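You operate a simulated robot arm through the tools that you are given. There is no shell and no other tool. Be economical: measure what you need, move in short steps, check, and stop when the job is done.

You are at the controls of a simulated robot arm. One attempt, no reset.

## Task
Shut the left fridge door. Turn the dial on the well to off. Switch the yard switch on. Open the bench cupboard door, fetch the green jelly tub from the steel stand in the bench cupboard and set it on the side bench, then shut the door. Take the green jug from the side bench and put it on the shelf of the open bench bay. Press the grey key on the till two times. Take the bottle on the upper middle shelf under the till and put it away on the counter by the sealer. Any order will do. Set down upright: green jelly tub, jug, bottle.

The check looks at the end state, three seconds after you hand in, the way a careful person would. Anything else that was tipped, shoved, dropped, spilled or broken makes it a failure.

## Robot
A 6-joint arm with a two-finger gripper on a trunk, on a base that drives. Base frame: it is fixed to the floor where the robot stands at the start and does not move with it; the origin is under the middle of the robot, x ahead of it, y to its left, z up. Lengths are in cm, angles in degrees, forces in N, time in s.
Its first joint turns from -115.0 to 115.0 degrees. Places, roughly: bench cupboard door [-320, -190, 50]; bottle [225, 75, 50]; counter by the sealer [80, 140, 100]; dial on the well [60, -60, 110]; green jelly tub [-325, -200, 75]; grey key on the till [250, 30, 110]; jug [-325, -200, 100]; left fridge door [40, 0, 50]; shelf of the open bench bay [-360, -230, 50]; side bench [-330, -220, 100]; yard switch [-100, -170, 130]. Payload 2.1 kg.
The tool frame sits at the grasp point between the pads (the TCP): z along the fingers, y along the line on which they close. The tips reach 2 cm beyond it. The gripper opens to 10 cm. The gripper's body begins 6.3 cm behind the TCP.
Orientation is that of the tool frame in the base frame, as a unit quaternion [w, x, y, z]. With the fingers straight down and closing along the base's y, the tool's x points along the base's -x, its y along +y and its z along -z.

## Interface
- The arm moves only by the tool drive_tool. Its argument "commands" is text: rows parted by semicolons, each of 6 numbers parted by spaces: the shift along the tool's x, y, z in units of 200 mm (1.0 is 200 mm), then the turn, a rotation vector about the tool's x, y, z in units of 45 degrees (1.0 is 45 degrees). In form: tx ty tz wx wy wz; .... A call has 1 to 10 rows; each row is the pose to reach, as a shift and turn from the pose commanded when the call began, along the tool's axes at that moment. "fingers" is the finger opening in m, from 0 to 0.1, set as the call begins (left out, the last holds). A call with a number of a shift or a turn outside -1 to 1 is refused whole. Each row takes 0.2 s and may step no farther than 5 cm and 8.6 degrees from the row before; otherwise, or with a gripper value out of range, the whole call is refused. Where a pose cannot be reached the arm comes as near as it can. A force on the tool above 40 N (or 10 N above the force at the start of the call, whichever is more), or a blocked arm, ends the call early, and 0.2 s more pass. The fingers move at their own pace (about 15.3 cm/s each) and stop on an object; they squeeze with about 26 N. The grip force told is the motor's: it shows also when the fingers shut on nothing. Time passes only in rows, and 0.2 s behind the last, so rows that repeat a pose let the fingers close. The reply holds the time, the measured pose of the TCP, the force on the tool along the base axes, the opening and the grip force, in the units named above and with some noise, with the torque about the TCP (base axes, N m) and any sound that the robot's microphone picked up, and new pictures: "views" is both (left out), scene, wrist or none.
- Cameras (640 x 400 px; columns grow to the right, rows downward): "scene" is now at [0.27, 11.86, 159.06]; the picture's right is [-0.31, -0.95, 0.00], its down [-0.82, 0.27, -0.50] and it looks along [0.47, -0.16, -0.87] (base axes); focal length 267 px, centre (320, 200). "wrist" rides on the gripper at [7, -1.9, -9.9] in the tool frame; the picture's right is [0.26, 0.97, 0.00], its down [-0.75, 0.20, -0.63] and it looks along [-0.61, 0.16, 0.78] (tool axes); focal length 230 px, centre (320, 200). There is no depth. A picture from a camera that has moved, and an enlarged one, comes with that camera's place and axes in the base frame and with its lens.
- move_column(by): slides the trunk up (or, below 0, down) by that many cm; the arm and the scene camera ride with it, the base frame stays. It gives what a move gives, with no picture.
- steer(legs): drives the robot by 1 to 6 legs, each [ahead, turn to the left] in cm and degrees, along the robot's own axes; the way and the turn of a leg run together, so that a leg with both is an arc; at most 150 cm and 180 degrees a leg. The arm and the cameras ride along, it lands a little off, and it stops where it bumps. It gives what a move gives, and a new picture of the scene camera.
- turn_head(pan, tilt): turns the head with the scene camera to pan (to the left, within 155 degrees either way) and tilt (down, from -29 to 69), counted from straight ahead of the robot. It gives what a move gives, and a new picture of the scene camera.
- zoom(camera, box): a new picture of the part [left, top, right, bottom] of that camera's present view, enlarged. It takes no simulated time.
- finish_job(): hands the job in; it is judged then, once.

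Go step by step. Nothing tells you exact positions but the pictures and the camera data: compare them with the known pose of the tool, close in by small moves and look again before you grip or let go. The budget is 186 turns and 260 pictures, counting those below and the enlarged ones. Unless the task says otherwise, let go and move clear before handing in.

The tools are called as a command line: name --argument value ..., lists and objects as JSON in quotes. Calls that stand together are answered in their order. drive_tool: Moves the arm, as the interface text tells. Its arguments: {"type":"object","properties":{"commands":{"type":"string"},"fingers":{"type":"number"},"views":{"type":"string","enum":["both","scene","wrist","none"]}},"required":["commands"]} The other tools are called the same way: move_column (by) slides the trunk up or down; steer (legs) drives the base; turn_head (pan, tilt) turns the head that bears the scene camera; zoom (camera, box) takes an enlarged picture of a part of a camera's view; finish_job () hands the job in.

At the start:

```text
clock: 0.0
position: [20.28, -22.1, 126.67]
ee_rot: [0.0, 0.001, 1.0, 0.0]
wrist_force: [-0.1, 0.7, 0.0]
wrist_torque: [0.03, -0.03, -0.02]
gripper_width: 10.0
gripper_force: 0.1
trunk travel left (down, up): [-81.6, 17.4]
robot x, y, heading: [0.21, 0.1, 0.2]
head pan, tilt: [-18.3, 60.2]
```

scene: 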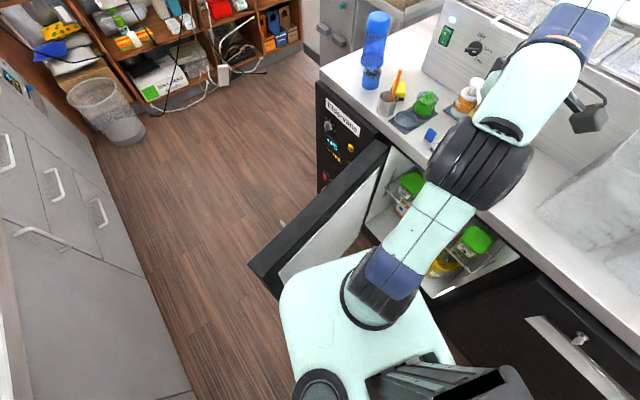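
wrist: 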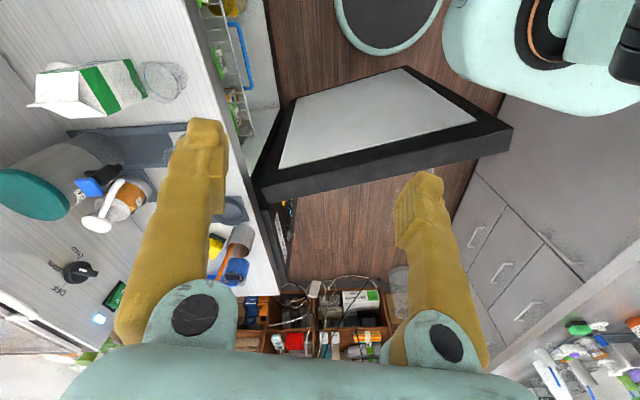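

I see the open fridge door just ahead and the well with a dial on the right. I'll look around with the head first to get my bearings.

turn_head --pan -40 --tilt 40

turn_head --pan 0 --tilt 20

turn_head --pan 60 --tilt 30

turn_head --pan 150 --tilt 20

turn_head --pan -130 --tilt 20

```text
clock: 0.8
position: [20.33, -22.06, 126.69]
ee_rot: [0.001, 0.0, 1.0, -0.001]
wrist_force: [-0.4, 0.2, 0.7]
wrist_torque: [-0.01, -0.02, -0.01]
gripper_width: 10.02
gripper_force: 0.0
trunk travel left (down, up): [-81.6, 17.4]
robot x, y, heading: [-0.1, 0.09, 0.1]
head pan, tilt: [-40.0, 40.0]
camera scene: at [0.47, 8.5, 161.75], right [-0.64, -0.77, 0.0], down [-0.49, 0.41, -0.77], along [0.59, -0.49, -0.64], focal length 267 px, centre (320, 200)
```

scene: 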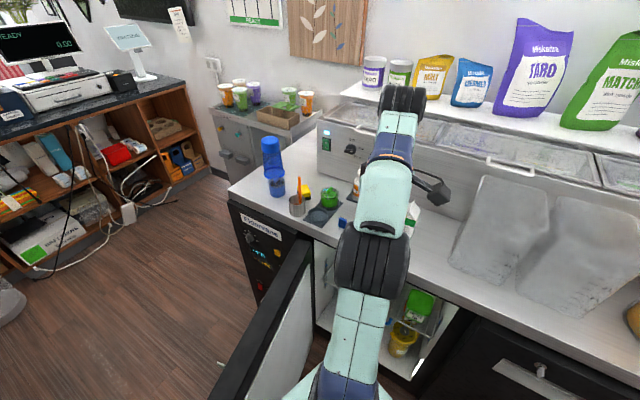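

```text
clock: 1.9
position: [20.38, -22.17, 126.68]
ee_rot: [0.001, 0.001, 1.0, 0.0]
wrist_force: [0.5, -0.9, 0.1]
wrist_torque: [-0.03, 0.0, -0.04]
gripper_width: 10.0
gripper_force: 0.0
trunk travel left (down, up): [-81.6, 17.4]
robot x, y, heading: [0.14, 0.19, -0.3]
head pan, tilt: [0.0, 20.0]
camera scene: at [3.27, 13.92, 164.9], right [0.0, -1.0, 0.0], down [-0.34, 0.0, -0.94], along [0.94, 0.0, -0.34], focal length 267 px, centre (320, 200)
```

scene: 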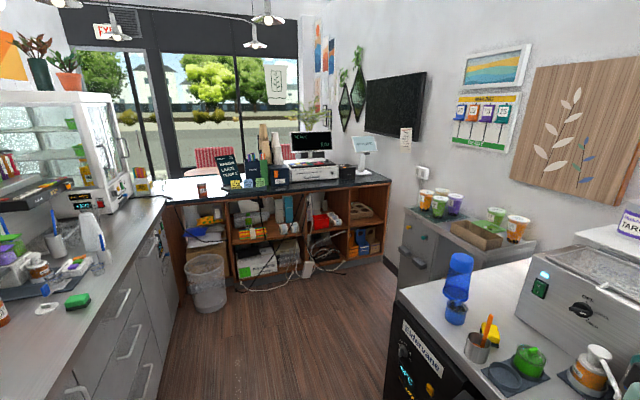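

```text
clock: 3.2
position: [20.34, -22.14, 126.73]
ee_rot: [-0.001, 0.001, 1.0, 0.0]
wrist_force: [0.3, 0.1, 0.7]
wrist_torque: [0.02, 0.04, -0.05]
gripper_width: 10.0
gripper_force: 0.3
trunk travel left (down, up): [-81.6, 17.4]
robot x, y, heading: [0.36, -0.13, 0.2]
head pan, tilt: [60.0, 30.0]
camera scene: at [-1.52, 21.77, 163.3], right [0.87, -0.5, 0.0], down [-0.25, -0.43, -0.87], along [0.43, 0.75, -0.5], focal length 267 px, centre (320, 200)
```

scene: 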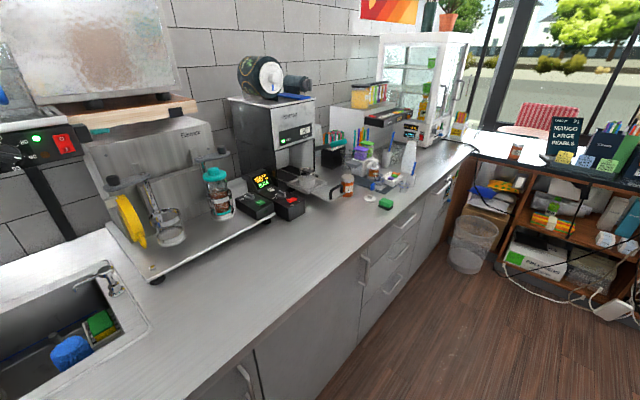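

```text
clock: 4.9
position: [20.36, -22.06, 126.6]
ee_rot: [0.0, 0.001, 1.0, 0.0]
wrist_force: [-0.2, 0.2, -0.3]
wrist_torque: [-0.01, 0.03, 0.0]
gripper_width: 10.0
gripper_force: 0.2
trunk travel left (down, up): [-81.6, 17.4]
robot x, y, heading: [0.07, -0.03, -0.0]
head pan, tilt: [150.0, 20.0]
camera scene: at [-14.11, 18.61, 164.9], right [0.5, 0.87, 0.0], down [0.3, -0.17, -0.94], along [-0.81, 0.47, -0.34], focal length 267 px, centre (320, 200)
```

scene: 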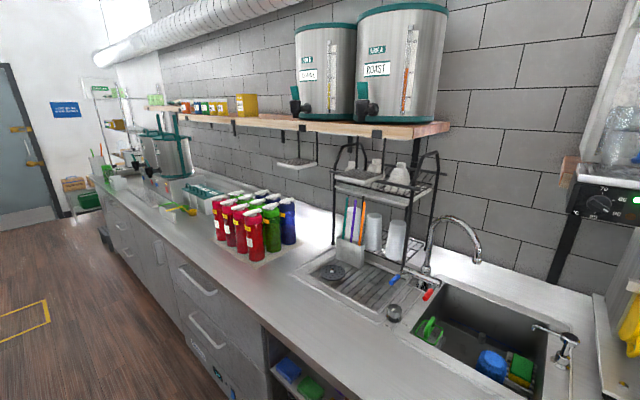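

```text
clock: 8.7
position: [20.32, -22.03, 126.62]
ee_rot: [0.001, 0.001, 1.0, 0.001]
wrist_force: [0.3, 0.2, 0.1]
wrist_torque: [0.02, -0.01, -0.04]
gripper_width: 10.01
gripper_force: 0.1
trunk travel left (down, up): [-81.6, 17.4]
robot x, y, heading: [-0.17, 0.17, -0.1]
head pan, tilt: [-130.0, 20.0]
camera scene: at [-12.04, 6.8, 164.9], right [-0.77, 0.64, 0.0], down [0.22, 0.26, -0.94], along [-0.6, -0.72, -0.34], focal length 267 px, centre (320, 200)
```

scene: 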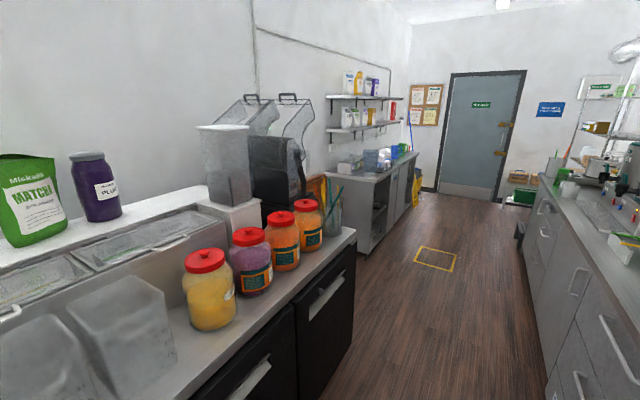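

The bench is far behind, the till ahead, the well at right front. I start with the dial: look closely.

turn_head --pan -25 --tilt 40

zoom --camera "scene" --box '[380, 80, 540, 180]'

zoom --camera "wrist" --box '[0, 200, 160, 300]'

```text
clock: 10.6
position: [20.29, -22.09, 126.7]
ee_rot: [0.001, 0.001, 1.0, -0.001]
wrist_force: [0.1, 0.3, -0.5]
wrist_torque: [-0.01, -0.03, -0.03]
gripper_width: 9.98
gripper_force: 0.0
trunk travel left (down, up): [-81.6, 17.4]
robot x, y, heading: [-0.22, 0.26, 0.0]
head pan, tilt: [-25.0, 40.0]
camera scene: at [1.65, 10.33, 161.76], right [-0.42, -0.91, 0.0], down [-0.58, 0.27, -0.77], along [0.69, -0.32, -0.64], focal length 267 px, centre (320, 200)
```

scene: 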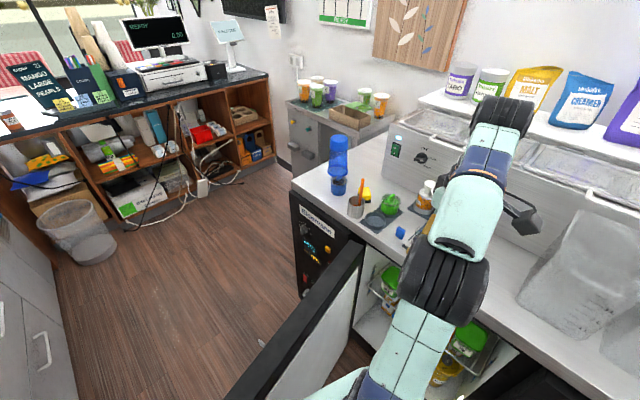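

```text
4.00 times, centred on (460, 130) of scene
camera zoom: at [1.65, 10.33, 161.76], right [-0.42, -0.91, 0.0], down [-0.58, 0.27, -0.77], along [0.69, -0.32, -0.64], focal length 1067 px, centre (-240, 480)
```

zoom: 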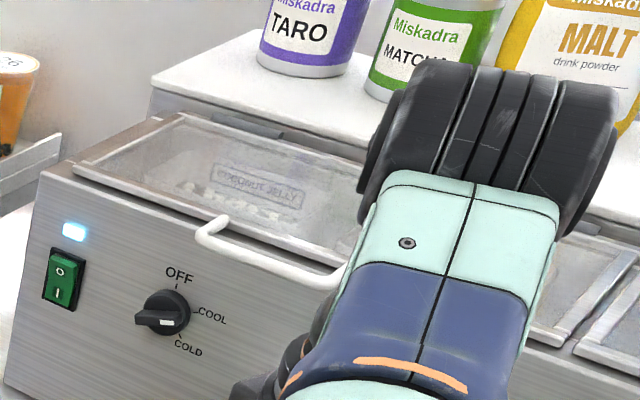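

```text
4.00 times, centred on (80, 250) of wrist
camera zoom: at [13.23, -23.98, 136.38], right [-0.26, 0.97, 0.0], down [0.75, 0.2, 0.63], along [0.61, 0.16, -0.78], focal length 920 px, centre (1280, 0)
```

zoom: 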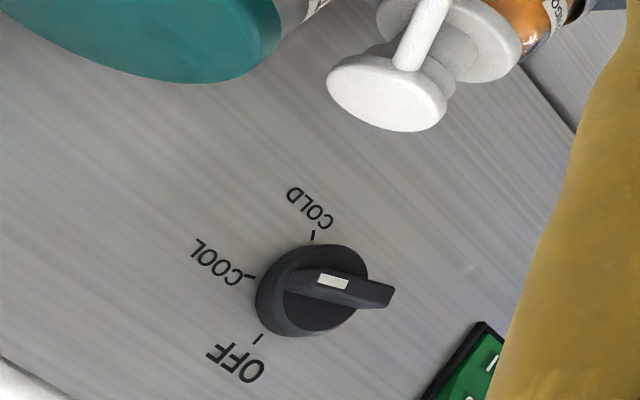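

The dial is at about (62,-58.5,111), pointing at COOL. The fridge door stands open ahead of me; look closer at it and at my own footprint.

turn_head --pan 10 --tilt 66

turn_head --pan 120 --tilt 69

```text
clock: 11.6
position: [20.33, -22.09, 126.55]
ee_rot: [0.001, 0.002, 1.0, 0.0]
wrist_force: [-0.3, 0.1, -0.7]
wrist_torque: [0.02, 0.0, 0.01]
gripper_width: 9.99
gripper_force: 0.1
trunk travel left (down, up): [-81.6, 17.4]
robot x, y, heading: [-0.13, 0.24, 0.4]
head pan, tilt: [10.0, 66.0]
camera scene: at [-0.2, 14.95, 158.43], right [0.17, -0.98, 0.0], down [-0.9, -0.16, -0.41], along [0.4, 0.07, -0.91], focal length 267 px, centre (320, 200)
```

scene: 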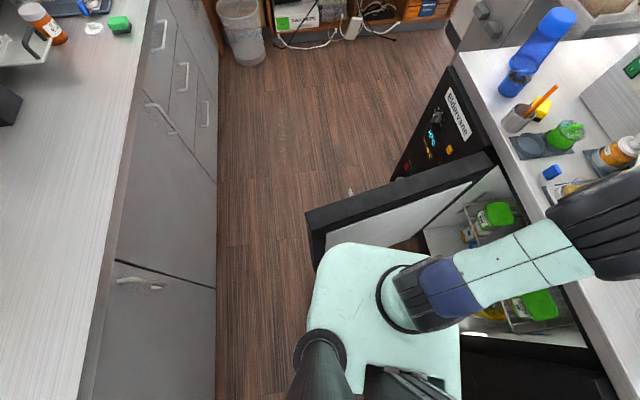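

```text
clock: 13.4
position: [20.36, -22.14, 126.61]
ee_rot: [0.001, 0.001, 1.0, 0.0]
wrist_force: [-0.3, -0.4, 0.4]
wrist_torque: [-0.01, 0.05, -0.01]
gripper_width: 10.01
gripper_force: 0.2
trunk travel left (down, up): [-81.6, 17.4]
robot x, y, heading: [0.16, -0.01, 0.0]
head pan, tilt: [120.0, 68.8]
camera scene: at [-8.84, 18.79, 158.15], right [0.87, 0.5, 0.0], down [0.47, -0.81, -0.36], along [-0.18, 0.31, -0.93], focal length 267 px, centre (320, 200)
```

scene: 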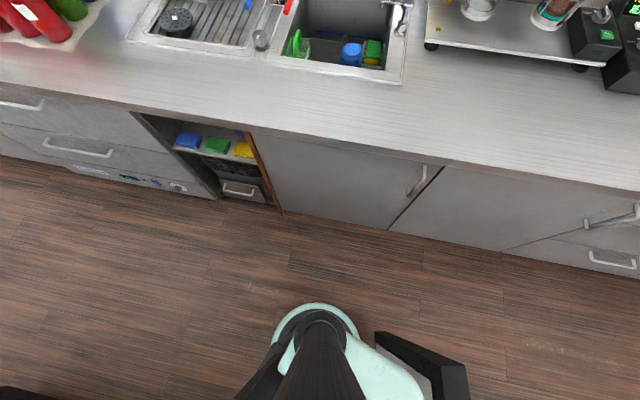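

The door runs from hinge (52,-28) to its end (25,23) with its top near z=90; the aisle's left counter edge is at y≈63. I test arm reach in free air ahead before hooking the door.

drive_tool --commands "-0.16 0.13 0 0 0 0;-0.33 0.27 0 0 0 0;-0.5 0.4 0 0 0 0;-0.67 0.53 0 0 0 0;-0.83 0.67 0 0 0 0;-1 0.8 0 0 0 0" --views "none" --fingers 0

drive_tool --commands "-0.2 0 0 0 0 0;-0.4 0 0 0 0 0;-0.6 0 0 0 0 0;-0.8 0 0 0 0 0;-1 0 0 0 0 0" --views "both"

```text
clock: 14.8
position: [37.15, -5.92, 123.82]
ee_rot: [0.0, 0.0, 1.0, 0.0]
wrist_force: [-0.8, 0.4, 0.5]
wrist_torque: [0.02, -0.01, 0.01]
gripper_width: 0.0
gripper_force: 26.2
out of reach, approached as far as the arm can: row 4, 5, 6
trunk travel left (down, up): [-81.6, 17.4]
robot x, y, heading: [-0.1, 0.08, -0.0]
head pan, tilt: [120.0, 68.8]
```

```text
clock: 16.0
position: [41.58, -5.06, 118.42]
ee_rot: [0.001, 0.001, 1.0, 0.0]
wrist_force: [-0.4, -0.5, 0.7]
wrist_torque: [0.01, -0.02, 0.0]
gripper_width: 0.01
gripper_force: 25.9
out of reach, approached as far as the arm can: row 1, 2, 3, 4, 5
trunk travel left (down, up): [-81.6, 17.4]
robot x, y, heading: [0.3, 0.04, 0.1]
head pan, tilt: [120.0, 68.8]
camera scene: at [-8.92, 18.78, 158.14], right [0.87, 0.5, 0.0], down [0.47, -0.81, -0.36], along [-0.18, 0.31, -0.93], focal length 267 px, centre (320, 200)
camera wrist: at [34.53, -6.95, 128.32], right [-0.26, 0.97, 0.0], down [0.75, 0.2, 0.63], along [0.61, 0.16, -0.78], focal length 230 px, centre (320, 200)
```

scene: 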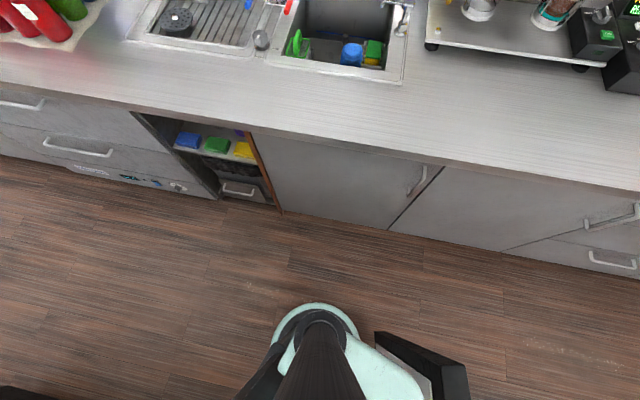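
wrist: 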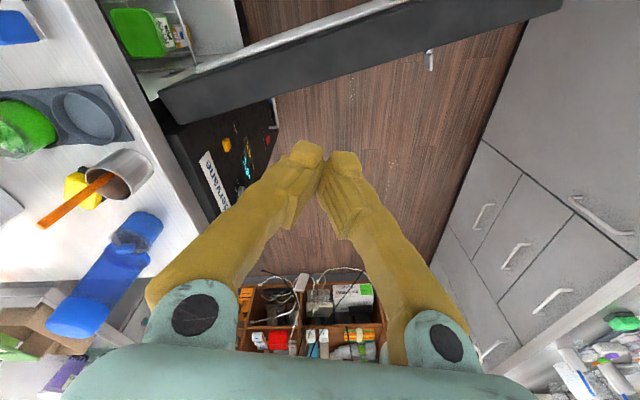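

Reach with tool down is about 42 cm. I shift to y≈5 to be past the door's outer face, and look at the arm's shape before lowering.

drive_tool --commands "0 0.25 0 0 0 0;0 0.5 0 0 0 0;0 0.5 0 0 0 0" --views "none"

turn_head --pan -10 --tilt 50

```text
clock: 16.8
position: [41.66, 4.53, 118.55]
ee_rot: [0.0, 0.001, 1.0, 0.0]
wrist_force: [0.0, -0.2, -1.1]
wrist_torque: [0.02, 0.03, -0.02]
gripper_width: 0.01
gripper_force: 25.4
trunk travel left (down, up): [-81.6, 17.4]
robot x, y, heading: [-0.12, 0.2, 0.0]
head pan, tilt: [120.0, 68.8]
```

```text
clock: 18.9
position: [41.66, 4.61, 118.56]
ee_rot: [0.0, 0.001, 1.0, 0.0]
wrist_force: [1.0, 0.2, 0.3]
wrist_torque: [-0.02, 0.01, 0.02]
gripper_width: 0.02
gripper_force: 26.5
trunk travel left (down, up): [-81.6, 17.4]
robot x, y, heading: [0.08, -0.0, 0.3]
head pan, tilt: [-10.0, 50.0]
camera scene: at [1.54, 12.63, 160.34], right [-0.17, -0.98, 0.0], down [-0.75, 0.13, -0.64], along [0.63, -0.11, -0.77], focal length 267 px, centre (320, 200)
```

scene: 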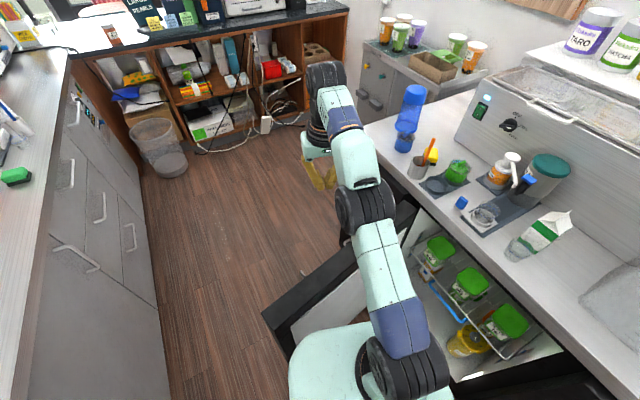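

Arm clears everything so far. Lower the trunk in stages.

move_column --by -20

drive_tool --commands "0 0 0 0 0 0" --views "both"

```text
clock: 21.1
position: [41.66, 4.66, 98.52]
ee_rot: [0.001, 0.0, 1.0, 0.0]
wrist_force: [-0.8, 0.2, -0.1]
wrist_torque: [0.0, 0.01, 0.0]
gripper_width: 0.03
gripper_force: 25.9
trunk travel left (down, up): [-61.6, 37.4]
robot x, y, heading: [-0.08, -0.04, -0.0]
head pan, tilt: [-10.0, 50.0]
```

```text
clock: 21.5
position: [41.82, 4.58, 98.53]
ee_rot: [0.0, 0.0, 1.0, -0.001]
wrist_force: [-0.5, 0.5, 0.8]
wrist_torque: [0.03, 0.02, -0.04]
gripper_width: 0.0
gripper_force: 25.9
trunk travel left (down, up): [-61.6, 37.4]
robot x, y, heading: [-0.06, 0.38, -0.2]
head pan, tilt: [-10.0, 50.0]
camera scene: at [1.54, 12.62, 140.34], right [-0.17, -0.98, 0.0], down [-0.75, 0.13, -0.64], along [0.63, -0.11, -0.77], focal length 267 px, centre (320, 200)
camera wrist: at [34.59, 2.77, 108.31], right [-0.26, 0.97, 0.0], down [0.75, 0.2, 0.63], along [0.61, 0.16, -0.78], focal length 230 px, centre (320, 200)
```

scene: 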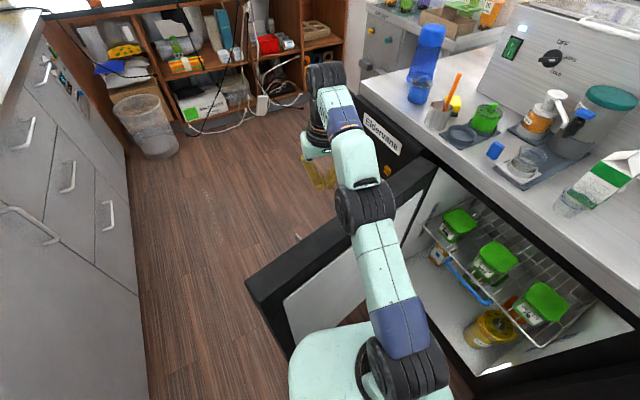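
wrist: 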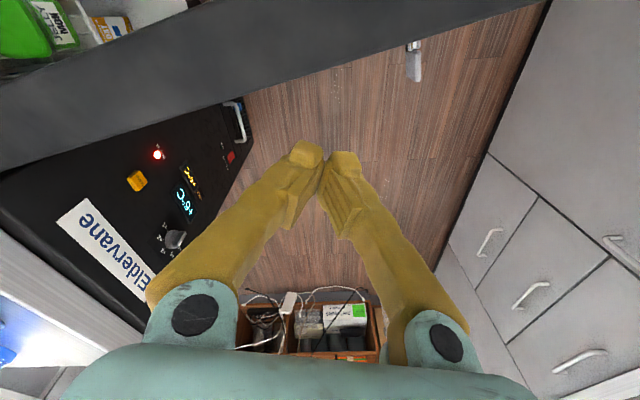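

The finger is 3 cm beyond the door's outer face. Lower 13 cm more, then back up the base to pull the door with me.

move_column --by -13

steer --legs '[[-8, 0]]'

zoom --camera "wrist" --box '[0, 0, 640, 400]'

```text
clock: 23.1
position: [41.7, 4.68, 85.43]
ee_rot: [0.0, 0.001, 1.0, 0.0]
wrist_force: [0.2, -1.1, -0.5]
wrist_torque: [-0.01, 0.02, -0.01]
gripper_width: 0.01
gripper_force: 26.3
trunk travel left (down, up): [-48.6, 50.4]
robot x, y, heading: [-0.1, -0.25, 0.0]
head pan, tilt: [-10.0, 50.0]
```

```text
clock: 24.2
position: [33.43, 4.66, 85.61]
ee_rot: [0.0, 0.001, 1.0, -0.001]
wrist_force: [0.0, -0.8, 0.3]
wrist_torque: [-0.02, -0.02, -0.01]
gripper_width: 0.0
gripper_force: 26.1
trunk travel left (down, up): [-48.6, 50.4]
robot x, y, heading: [-7.97, 0.39, -0.1]
head pan, tilt: [-10.0, 50.0]
camera scene: at [-6.64, 12.62, 127.34], right [-0.17, -0.98, 0.0], down [-0.75, 0.13, -0.64], along [0.63, -0.11, -0.77], focal length 267 px, centre (320, 200)
```

scene: 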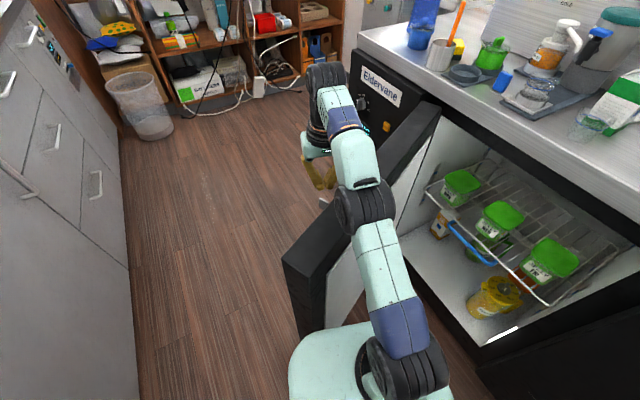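

```text
1.00 times, centred on (320, 200) of wrist (not enlarged: the box is as wide or as high as the picture)
camera zoom: at [26.44, 2.73, 95.35], right [-0.26, 0.97, 0.0], down [0.75, 0.2, 0.63], along [0.61, 0.16, -0.78], focal length 230 px, centre (320, 200)
```

zoom: 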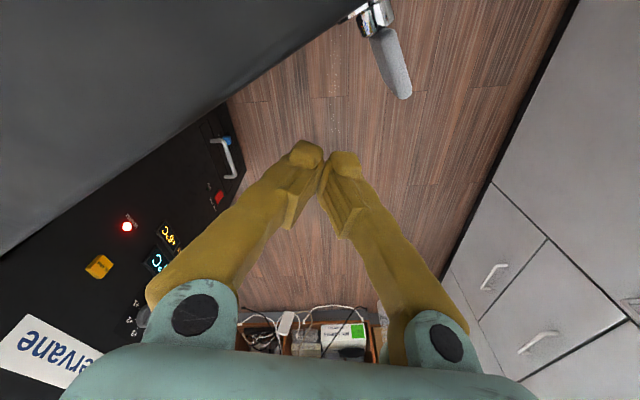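

The door swings smoothly with me. Keep pulling back.

steer --legs '[[-10, 0]]'

steer --legs '[[-10, 0]]'

zoom --camera "wrist" --box '[0, 0, 640, 400]'

```text
clock: 25.2
position: [28.49, 4.29, 85.82]
ee_rot: [0.013, 0.005, 1.0, -0.003]
wrist_force: [0.0, -1.9, 0.7]
wrist_torque: [0.04, -0.02, -0.03]
gripper_width: 0.0
gripper_force: 26.1
trunk travel left (down, up): [-48.6, 50.4]
robot x, y, heading: [-13.64, -0.02, 0.0]
head pan, tilt: [-10.0, 50.0]
stopped in leg 1: the force on the tool passed its limit at 58 N (the readings are from after the stop); the commanded pose is now the measured one
camera scene: at [-12.28, 12.39, 127.37], right [-0.17, -0.98, 0.0], down [-0.75, 0.13, -0.64], along [0.63, -0.11, -0.76], focal length 267 px, centre (320, 200)
```

scene: 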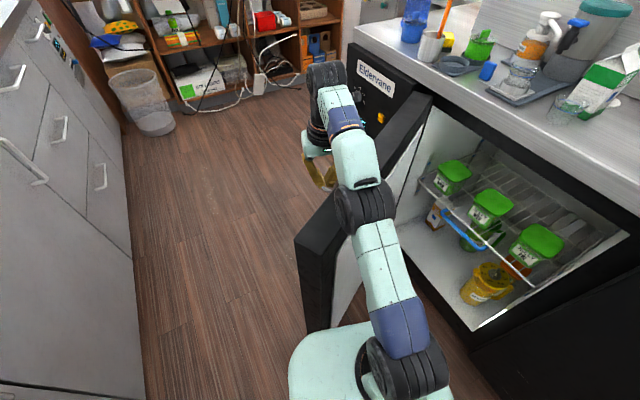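

```text
clock: 26.1
position: [25.51, 3.18, 86.3]
ee_rot: [0.035, 0.016, 0.999, -0.014]
wrist_force: [38.7, -35.4, 40.1]
wrist_torque: [-0.83, 0.07, 0.39]
gripper_width: 0.0
gripper_force: 29.6
trunk travel left (down, up): [-48.6, 50.4]
robot x, y, heading: [-17.88, 0.2, -0.7]
head pan, tilt: [-10.0, 50.0]
stopped in leg 1: the force on the tool passed its limit at 52 N (the readings are from after the stop); the commanded pose is now the measured one
camera scene: at [-15.21, 9.58, 127.8], right [-0.19, -0.98, -0.02], down [-0.76, 0.16, -0.64], along [0.63, -0.1, -0.77], focal length 267 px, centre (320, 200)
```

scene: 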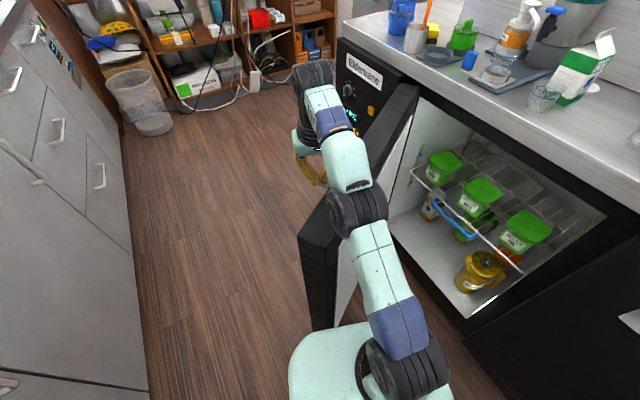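

```text
1.00 times, centred on (320, 200) of wrist (not enlarged: the box is as wide or as high as the picture)
camera zoom: at [17.76, 1.76, 95.64], right [-0.22, 0.97, -0.04], down [0.71, 0.19, 0.68], along [0.67, 0.12, -0.74], focal length 230 px, centre (320, 200)
```

zoom: 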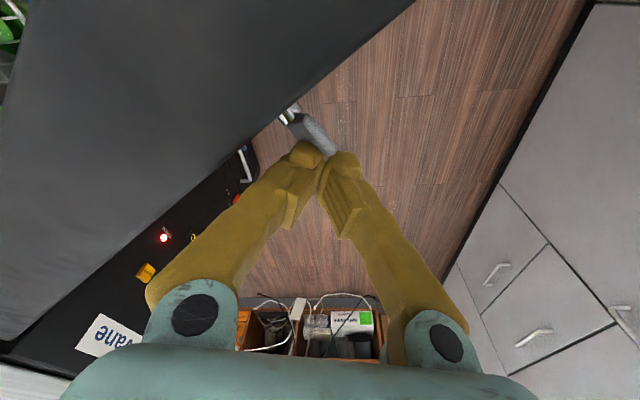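

The finger slid up against the door's handle. I'll relax a little and then follow the door's arc by turning right while backing.

steer --legs '[[2.5, -3]]'

zoom --camera "wrist" --box '[0, 0, 640, 400]'

```text
clock: 26.9
position: [27.7, 0.95, 86.06]
ee_rot: [0.025, 0.04, 0.999, -0.009]
wrist_force: [0.4, -1.3, -1.1]
wrist_torque: [0.04, 0.01, -0.04]
gripper_width: 0.0
gripper_force: 29.9
trunk travel left (down, up): [-48.6, 50.4]
robot x, y, heading: [-15.06, 0.26, -3.5]
head pan, tilt: [-10.0, 50.0]
camera scene: at [-12.7, 11.94, 127.37], right [-0.23, -0.97, 0.0], down [-0.75, 0.18, -0.64], along [0.63, -0.14, -0.77], focal length 267 px, centre (320, 200)
```

scene: 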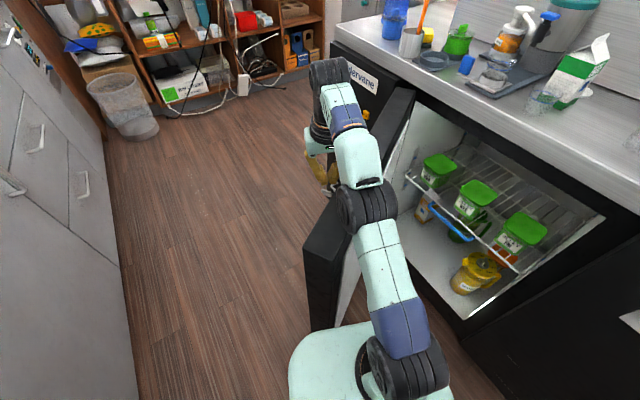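

```text
1.00 times, centred on (320, 200) of wrist (not enlarged: the box is as wide or as high as the picture)
camera zoom: at [19.97, -0.26, 95.55], right [-0.18, 0.98, -0.03], down [0.73, 0.15, 0.66], along [0.66, 0.1, -0.75], focal length 230 px, centre (320, 200)
```

zoom: 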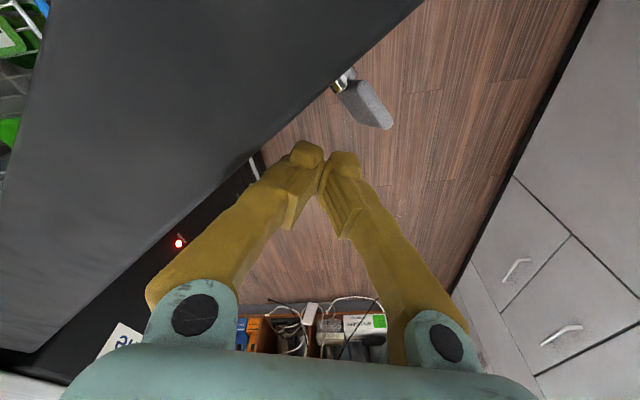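

Clear of the handle now. Back and turn right in small arcs.

steer --legs '[[-7.5, -7]]'

steer --legs '[[-6, -10]]'

zoom --camera "wrist" --box '[0, 0, 640, 400]'

```text
clock: 28.0
position: [21.19, -3.29, 86.2]
ee_rot: [0.033, 0.098, 0.995, -0.014]
wrist_force: [0.2, -0.5, 0.1]
wrist_torque: [0.01, -0.01, 0.02]
gripper_width: 0.01
gripper_force: 29.6
trunk travel left (down, up): [-48.6, 50.4]
robot x, y, heading: [-21.38, 0.74, -9.3]
head pan, tilt: [-10.0, 50.0]
stopped in leg 1: the force on the tool passed its limit at 46 N (the readings are from after the stop); the commanded pose is now the measured one
camera scene: at [-17.97, 12.69, 127.35], right [-0.33, -0.94, 0.0], down [-0.72, 0.26, -0.64], along [0.61, -0.21, -0.77], focal length 267 px, centre (320, 200)
```

scene: 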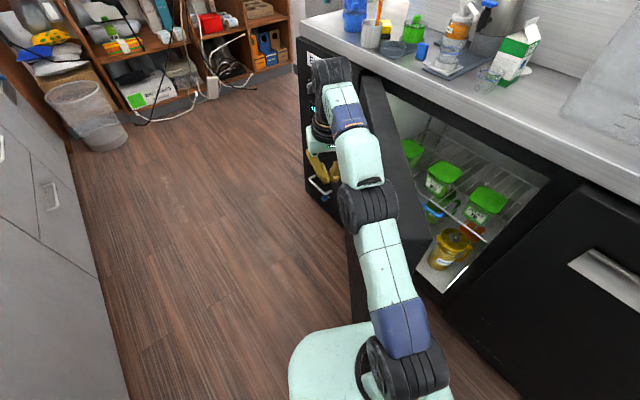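

```text
clock: 29.1
position: [14.07, -9.1, 86.25]
ee_rot: [0.031, 0.183, 0.982, -0.018]
wrist_force: [-0.2, 0.3, -0.6]
wrist_torque: [0.02, 0.01, -0.02]
gripper_width: 0.01
gripper_force: 29.6
trunk travel left (down, up): [-48.6, 50.4]
robot x, y, heading: [-27.22, 2.16, -19.3]
head pan, tilt: [-10.0, 50.0]
camera scene: at [-21.74, 13.5, 127.34], right [-0.49, -0.87, 0.0], down [-0.67, 0.38, -0.64], along [0.56, -0.32, -0.77], focal length 267 px, centre (320, 200)
```

scene: 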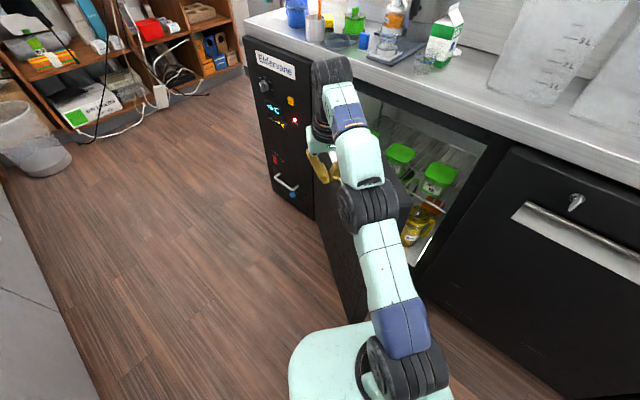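

```text
1.00 times, centred on (320, 200) of wrist (not enlarged: the box is as wide or as high as the picture)
camera zoom: at [6.23, -7.85, 95.64], right [0.11, 0.99, -0.04], down [0.74, -0.05, 0.67], along [0.67, -0.1, -0.74], focal length 230 px, centre (320, 200)
```

zoom: 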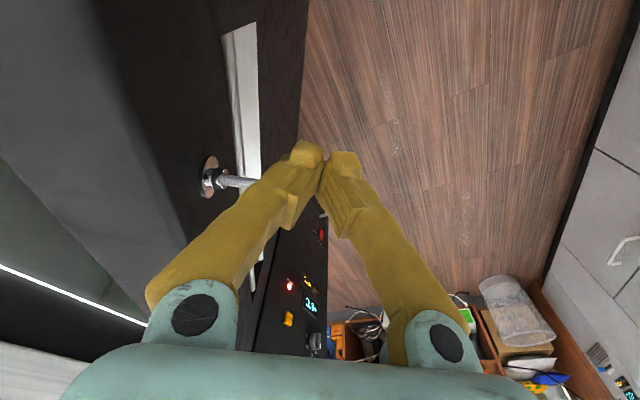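

The door is about 20° from closed. Turn right to push it home.

steer --legs '[[0, -9]]'

steer --legs '[[1, -6]]'

zoom --camera "wrist" --box '[0, 0, 640, 400]'

```text
clock: 30.1
position: [11.82, -15.42, 86.3]
ee_rot: [0.03, 0.26, 0.965, -0.02]
wrist_force: [0.1, 0.3, 0.0]
wrist_torque: [0.03, 0.01, 0.0]
gripper_width: 0.01
gripper_force: 30.0
trunk travel left (down, up): [-48.6, 50.4]
robot x, y, heading: [-27.42, 2.19, -28.4]
head pan, tilt: [-10.0, 50.0]
camera scene: at [-19.99, 12.42, 127.34], right [-0.62, -0.78, 0.0], down [-0.6, 0.48, -0.64], along [0.5, -0.4, -0.77], focal length 267 px, centre (320, 200)
```

scene: 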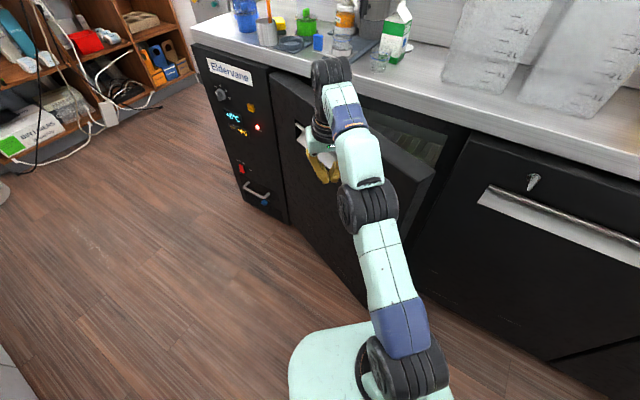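

```text
clock: 31.1
position: [10.58, -20.0, 86.36]
ee_rot: [0.029, 0.311, 0.95, -0.021]
wrist_force: [-0.5, -0.1, -0.6]
wrist_torque: [0.04, -0.01, 0.01]
gripper_width: 0.0
gripper_force: 29.1
trunk travel left (down, up): [-48.6, 50.4]
robot x, y, heading: [-26.7, 1.67, -34.5]
head pan, tilt: [-10.0, 50.0]
camera scene: at [-18.07, 11.05, 127.34], right [-0.7, -0.71, 0.0], down [-0.55, 0.54, -0.64], along [0.46, -0.45, -0.77], focal length 267 px, centre (320, 200)
```

scene: 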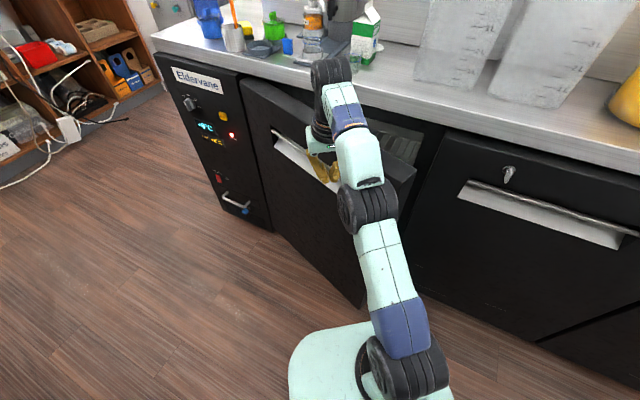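

```text
1.00 times, centred on (320, 200) of wrist (not enlarged: the box is as wide or as high as the picture)
camera zoom: at [3.39, -16.8, 95.61], right [0.36, 0.93, -0.04], down [0.7, -0.24, 0.67], along [0.62, -0.27, -0.74], focal length 230 px, centre (320, 200)
```

zoom: 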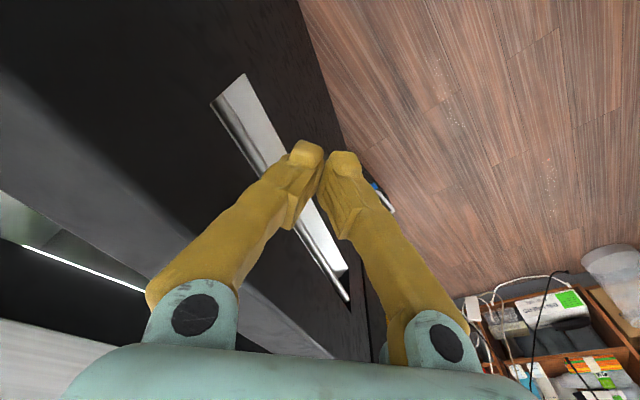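

Door still about 15° ajar; push further.

steer --legs '[[2, -6]]'

steer --legs '[[2, -6]]'

```text
clock: 32.0
position: [9.74, -24.92, 86.25]
ee_rot: [0.027, 0.36, 0.932, -0.022]
wrist_force: [-0.6, 0.5, 0.1]
wrist_torque: [0.04, -0.02, 0.01]
gripper_width: 0.0
gripper_force: 29.5
trunk travel left (down, up): [-48.6, 50.4]
robot x, y, heading: [-24.63, 0.21, -40.5]
head pan, tilt: [-10.0, 50.0]
camera scene: at [-15.53, 8.87, 127.34], right [-0.77, -0.63, 0.0], down [-0.49, 0.59, -0.64], along [0.41, -0.5, -0.77], focal length 267 px, centre (320, 200)
```

scene: 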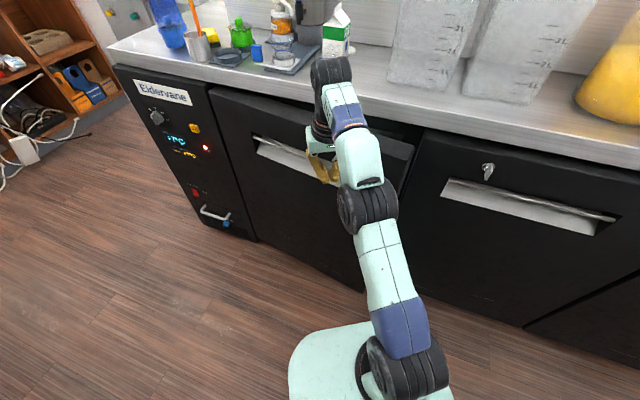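

```text
clock: 32.9
position: [8.43, -29.84, 86.13]
ee_rot: [0.026, 0.407, 0.913, -0.023]
wrist_force: [0.0, 0.3, -0.2]
wrist_torque: [0.02, 0.02, -0.02]
gripper_width: 0.0
gripper_force: 29.0
trunk travel left (down, up): [-48.6, 50.4]
robot x, y, heading: [-23.65, -1.0, -46.6]
head pan, tilt: [-10.0, 50.0]
camera scene: at [-13.25, 6.48, 127.34], right [-0.83, -0.55, 0.0], down [-0.42, 0.64, -0.64], along [0.35, -0.54, -0.77], focal length 267 px, centre (320, 200)
```

scene: 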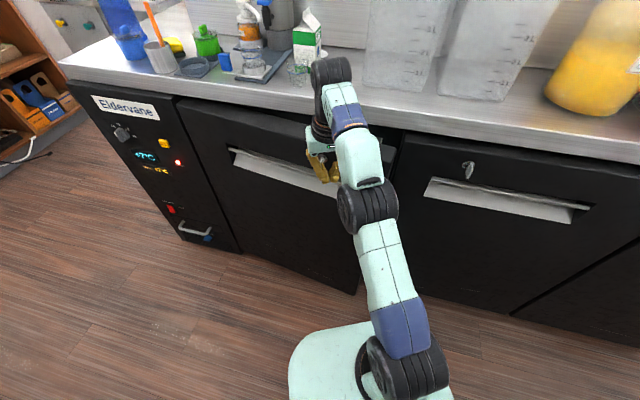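

Almost shut. Small pushes watching force.

steer --legs '[[1, -3]]'

zoom --camera "wrist" --box '[0, 0, 640, 400]'

```text
clock: 33.8
position: [7.62, -32.13, 86.28]
ee_rot: [0.024, 0.431, 0.901, -0.025]
wrist_force: [-0.4, -0.2, -0.9]
wrist_torque: [-0.02, 0.02, 0.02]
gripper_width: 0.02
gripper_force: 30.1
trunk travel left (down, up): [-48.6, 50.4]
robot x, y, heading: [-23.14, -1.98, -49.6]
head pan, tilt: [-10.0, 50.0]
camera scene: at [-12.21, 5.2, 127.34], right [-0.86, -0.51, 0.0], down [-0.39, 0.66, -0.64], along [0.33, -0.55, -0.77], focal length 267 px, centre (320, 200)
```

scene: 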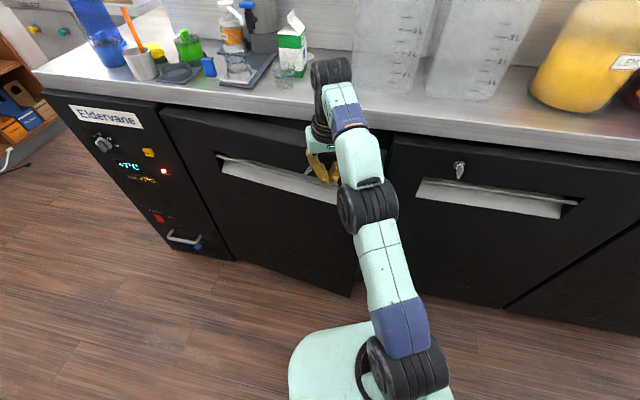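

```text
1.00 times, centred on (320, 200) of wrist (not enlarged: the box is as wide or as high as the picture)
camera zoom: at [1.35, -27.25, 95.58], right [0.59, 0.81, -0.04], down [0.61, -0.41, 0.67], along [0.53, -0.42, -0.74], focal length 230 px, centre (320, 200)
```

zoom: 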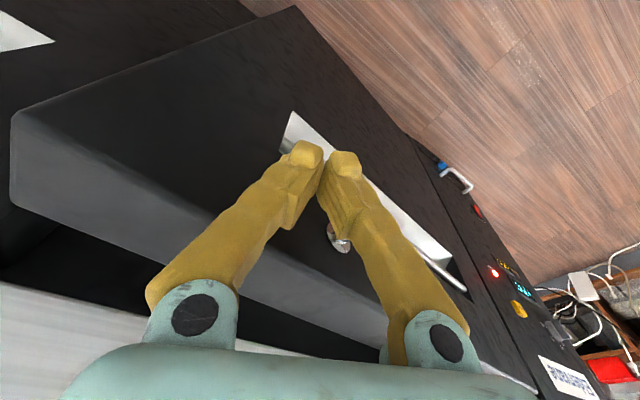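

The gripper body will soon meet the counter edge, so I back off, pitch the fingers forward and push from the front below the counter.

steer --legs '[[-10, 0]]'

drive_tool --commands "0 0 0 0 -0.18 0;0 0 0 0 -0.36 0;0 0 0 0 -0.54 0;0 0 0 0 -0.72 0;0 0 0 0 -0.9 0;0 0 0 0 -1 0" --views "none"

drive_tool --commands "0 0 0 0 -0.18 0;0 0 0 0 -0.36 0;0 0 0 0 -0.54 0;0 0 0 0 -0.72 0;0 0 0 0 -0.9 0" --views "both"

```text
clock: 34.9
position: [1.08, -24.33, 86.35]
ee_rot: [0.026, 0.432, 0.901, -0.025]
wrist_force: [-0.7, 0.5, 0.3]
wrist_torque: [-0.04, 0.0, -0.02]
gripper_width: 0.0
gripper_force: 30.1
trunk travel left (down, up): [-48.6, 50.4]
robot x, y, heading: [-29.19, 6.05, -49.6]
head pan, tilt: [-10.0, 50.0]
camera scene: at [-18.86, 13.02, 127.34], right [-0.86, -0.51, 0.0], down [-0.39, 0.66, -0.64], along [0.33, -0.55, -0.77], focal length 267 px, centre (320, 200)
```

scene: 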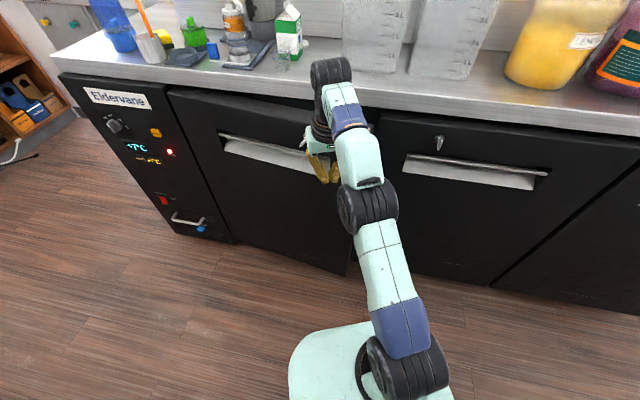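

```text
clock: 36.3
position: [0.91, -24.39, 86.34]
ee_rot: [0.368, 0.388, 0.824, -0.189]
wrist_force: [-0.4, -0.7, 0.2]
wrist_torque: [-0.03, 0.0, 0.01]
gripper_width: 0.0
gripper_force: 29.2
trunk travel left (down, up): [-48.6, 50.4]
robot x, y, heading: [-29.29, 6.0, -49.6]
head pan, tilt: [-10.0, 50.0]
```

```text
clock: 37.5
position: [3.2, -25.3, 86.78]
ee_rot: [0.628, 0.298, 0.647, -0.313]
wrist_force: [0.6, -0.9, 0.9]
wrist_torque: [0.01, 0.01, 0.0]
gripper_width: 0.01
gripper_force: 29.5
out of reach, approached as far as the arm can: row 2, 4, 5
trunk travel left (down, up): [-48.6, 50.4]
robot x, y, heading: [-29.49, 5.91, -49.4]
head pan, tilt: [-10.0, 50.0]
camera scene: at [-18.75, 12.96, 127.34], right [-0.86, -0.51, 0.0], down [-0.39, 0.66, -0.64], along [0.33, -0.55, -0.77], focal length 267 px, centre (320, 200)
camera wrist: at [-4.82, -18.94, 79.89], right [0.74, 0.6, -0.29], down [-0.21, 0.62, 0.75], along [0.63, -0.5, 0.59], focal length 230 px, centre (320, 200)
```

scene: 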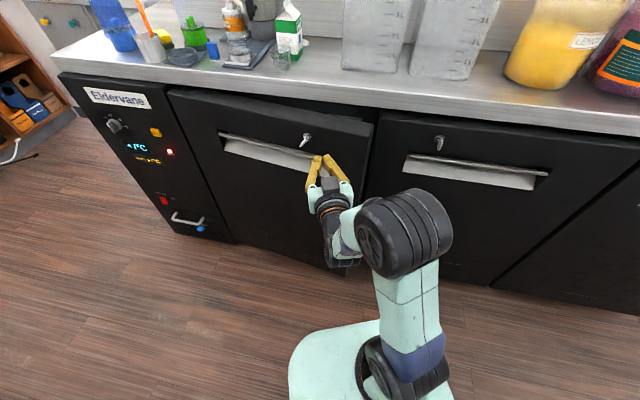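
wrist: 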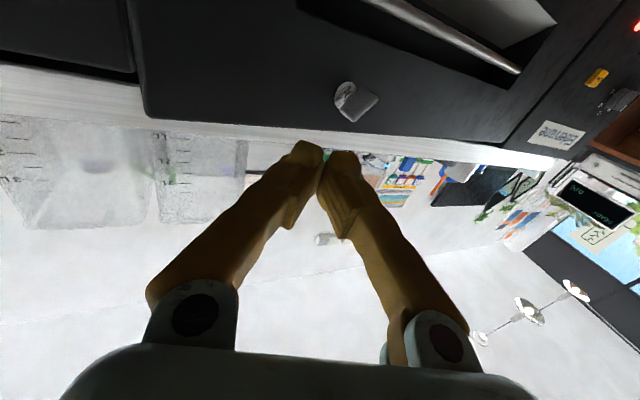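

Tool is level now. Lower it below the key and drive forward to push the door home.

move_column --by -16

steer --legs '[[7, 0]]'

steer --legs '[[5, 0]]'

```text
clock: 39.3
position: [3.22, -25.38, 70.85]
ee_rot: [0.628, 0.299, 0.646, -0.314]
wrist_force: [0.9, -0.5, 0.6]
wrist_torque: [-0.01, 0.02, 0.0]
gripper_width: 0.01
gripper_force: 30.0
trunk travel left (down, up): [-32.6, 66.4]
robot x, y, heading: [-29.15, 6.06, -49.5]
head pan, tilt: [-10.0, 50.0]
```

```text
clock: 40.4
position: [7.76, -30.82, 70.73]
ee_rot: [0.628, 0.299, 0.647, -0.313]
wrist_force: [0.2, 0.2, 0.8]
wrist_torque: [0.03, 0.03, 0.02]
gripper_width: 0.01
gripper_force: 29.4
trunk travel left (down, up): [-32.6, 66.4]
robot x, y, heading: [-25.29, 0.47, -49.6]
head pan, tilt: [-10.0, 50.0]
camera scene: at [-14.23, 7.61, 111.34], right [-0.86, -0.51, 0.0], down [-0.39, 0.66, -0.64], along [0.33, -0.55, -0.77], focal length 267 px, centre (320, 200)
```

scene: 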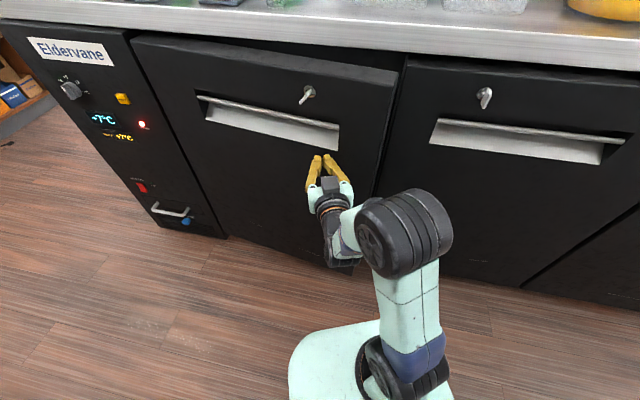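

```text
clock: 41.3
position: [10.96, -34.56, 70.66]
ee_rot: [0.628, 0.299, 0.647, -0.313]
wrist_force: [-0.5, -0.6, -0.6]
wrist_torque: [0.02, -0.03, 0.0]
gripper_width: 0.0
gripper_force: 29.4
trunk travel left (down, up): [-32.6, 66.4]
robot x, y, heading: [-21.64, -2.89, -49.4]
head pan, tilt: [-10.0, 50.0]
camera scene: at [-10.97, 3.8, 111.34], right [-0.86, -0.51, 0.0], down [-0.39, 0.66, -0.64], along [0.33, -0.55, -0.77], focal length 267 px, centre (320, 200)
```

scene: 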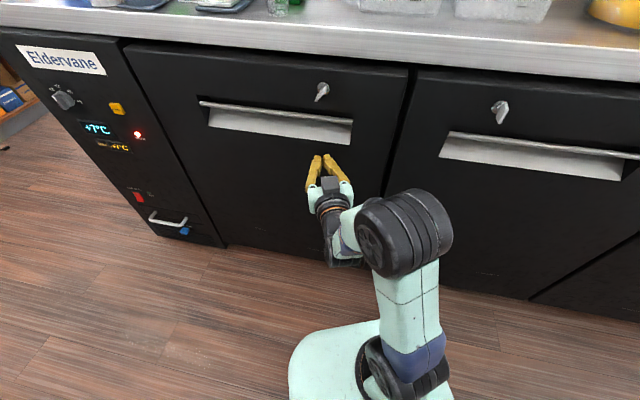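

The door is nearly flush; one last push.

steer --legs '[[3, 0]]'

zoom --camera "scene" --box '[260, 20, 580, 220]'

```text
clock: 42.1
position: [12.94, -36.74, 70.81]
ee_rot: [0.628, 0.298, 0.647, -0.313]
wrist_force: [0.3, 0.5, 1.1]
wrist_torque: [-0.01, -0.01, -0.01]
gripper_width: 0.0
gripper_force: 29.4
trunk travel left (down, up): [-32.6, 66.4]
robot x, y, heading: [-19.72, -5.35, -49.6]
head pan, tilt: [-10.0, 50.0]
camera scene: at [-9.04, 1.53, 111.34], right [-0.86, -0.51, 0.0], down [-0.39, 0.66, -0.64], along [0.33, -0.55, -0.77], focal length 267 px, centre (320, 200)
```

scene: 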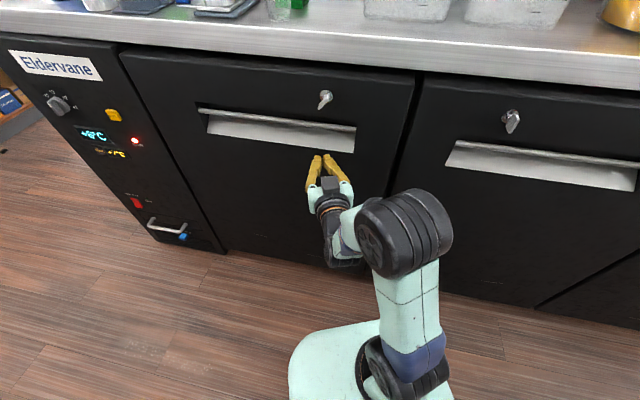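

```text
2.00 times, centred on (420, 120) of scene
camera zoom: at [-9.04, 1.53, 111.34], right [-0.86, -0.51, 0.0], down [-0.39, 0.66, -0.64], along [0.33, -0.55, -0.77], focal length 534 px, centre (120, 360)
```

zoom: 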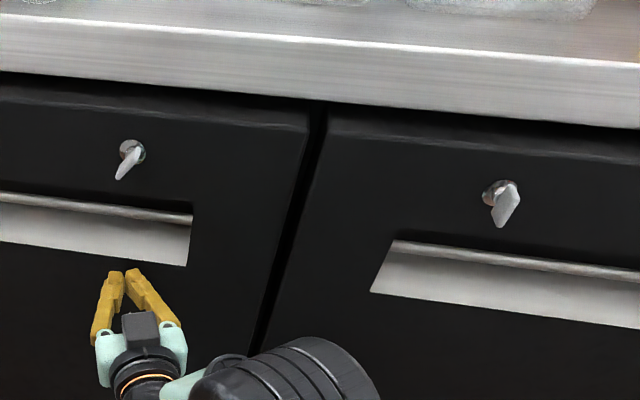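

Push until it resists.

steer --legs '[[4, 0]]'

zoom --camera "scene" --box '[260, 20, 580, 220]'

```text
clock: 43.0
position: [14.78, -39.14, 70.75]
ee_rot: [0.628, 0.298, 0.647, -0.313]
wrist_force: [-4.7, 5.3, 1.2]
wrist_torque: [-0.06, 0.0, -0.07]
gripper_width: 0.0
gripper_force: 29.7
trunk travel left (down, up): [-32.6, 66.4]
robot x, y, heading: [-17.46, -8.01, -49.3]
head pan, tilt: [-10.0, 50.0]
stopped in leg 1: the force on the tool passed its limit at 103 N (the readings are from after the stop); the commanded pose is now the measured one
camera scene: at [-7.07, -0.77, 111.34], right [-0.86, -0.51, 0.0], down [-0.39, 0.66, -0.64], along [0.33, -0.55, -0.77], focal length 267 px, centre (320, 200)
```

scene: 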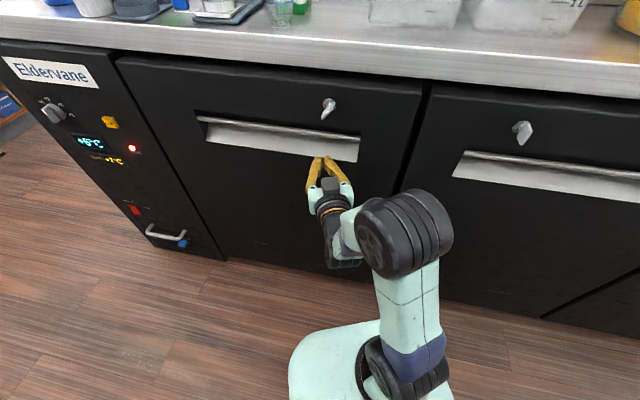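

```text
2.00 times, centred on (420, 120) of scene
camera zoom: at [-7.07, -0.77, 111.34], right [-0.86, -0.51, 0.0], down [-0.39, 0.66, -0.64], along [0.33, -0.55, -0.77], focal length 534 px, centre (120, 360)
```

zoom: 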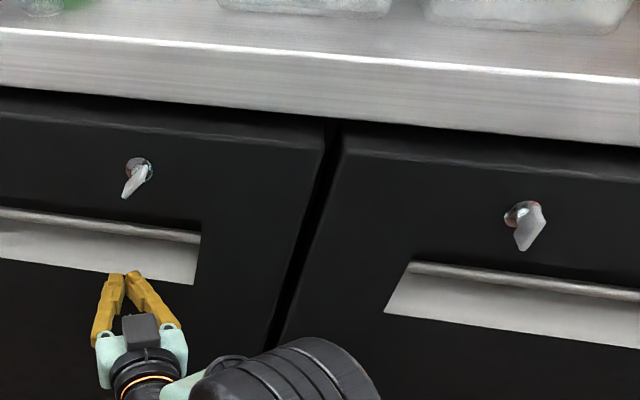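

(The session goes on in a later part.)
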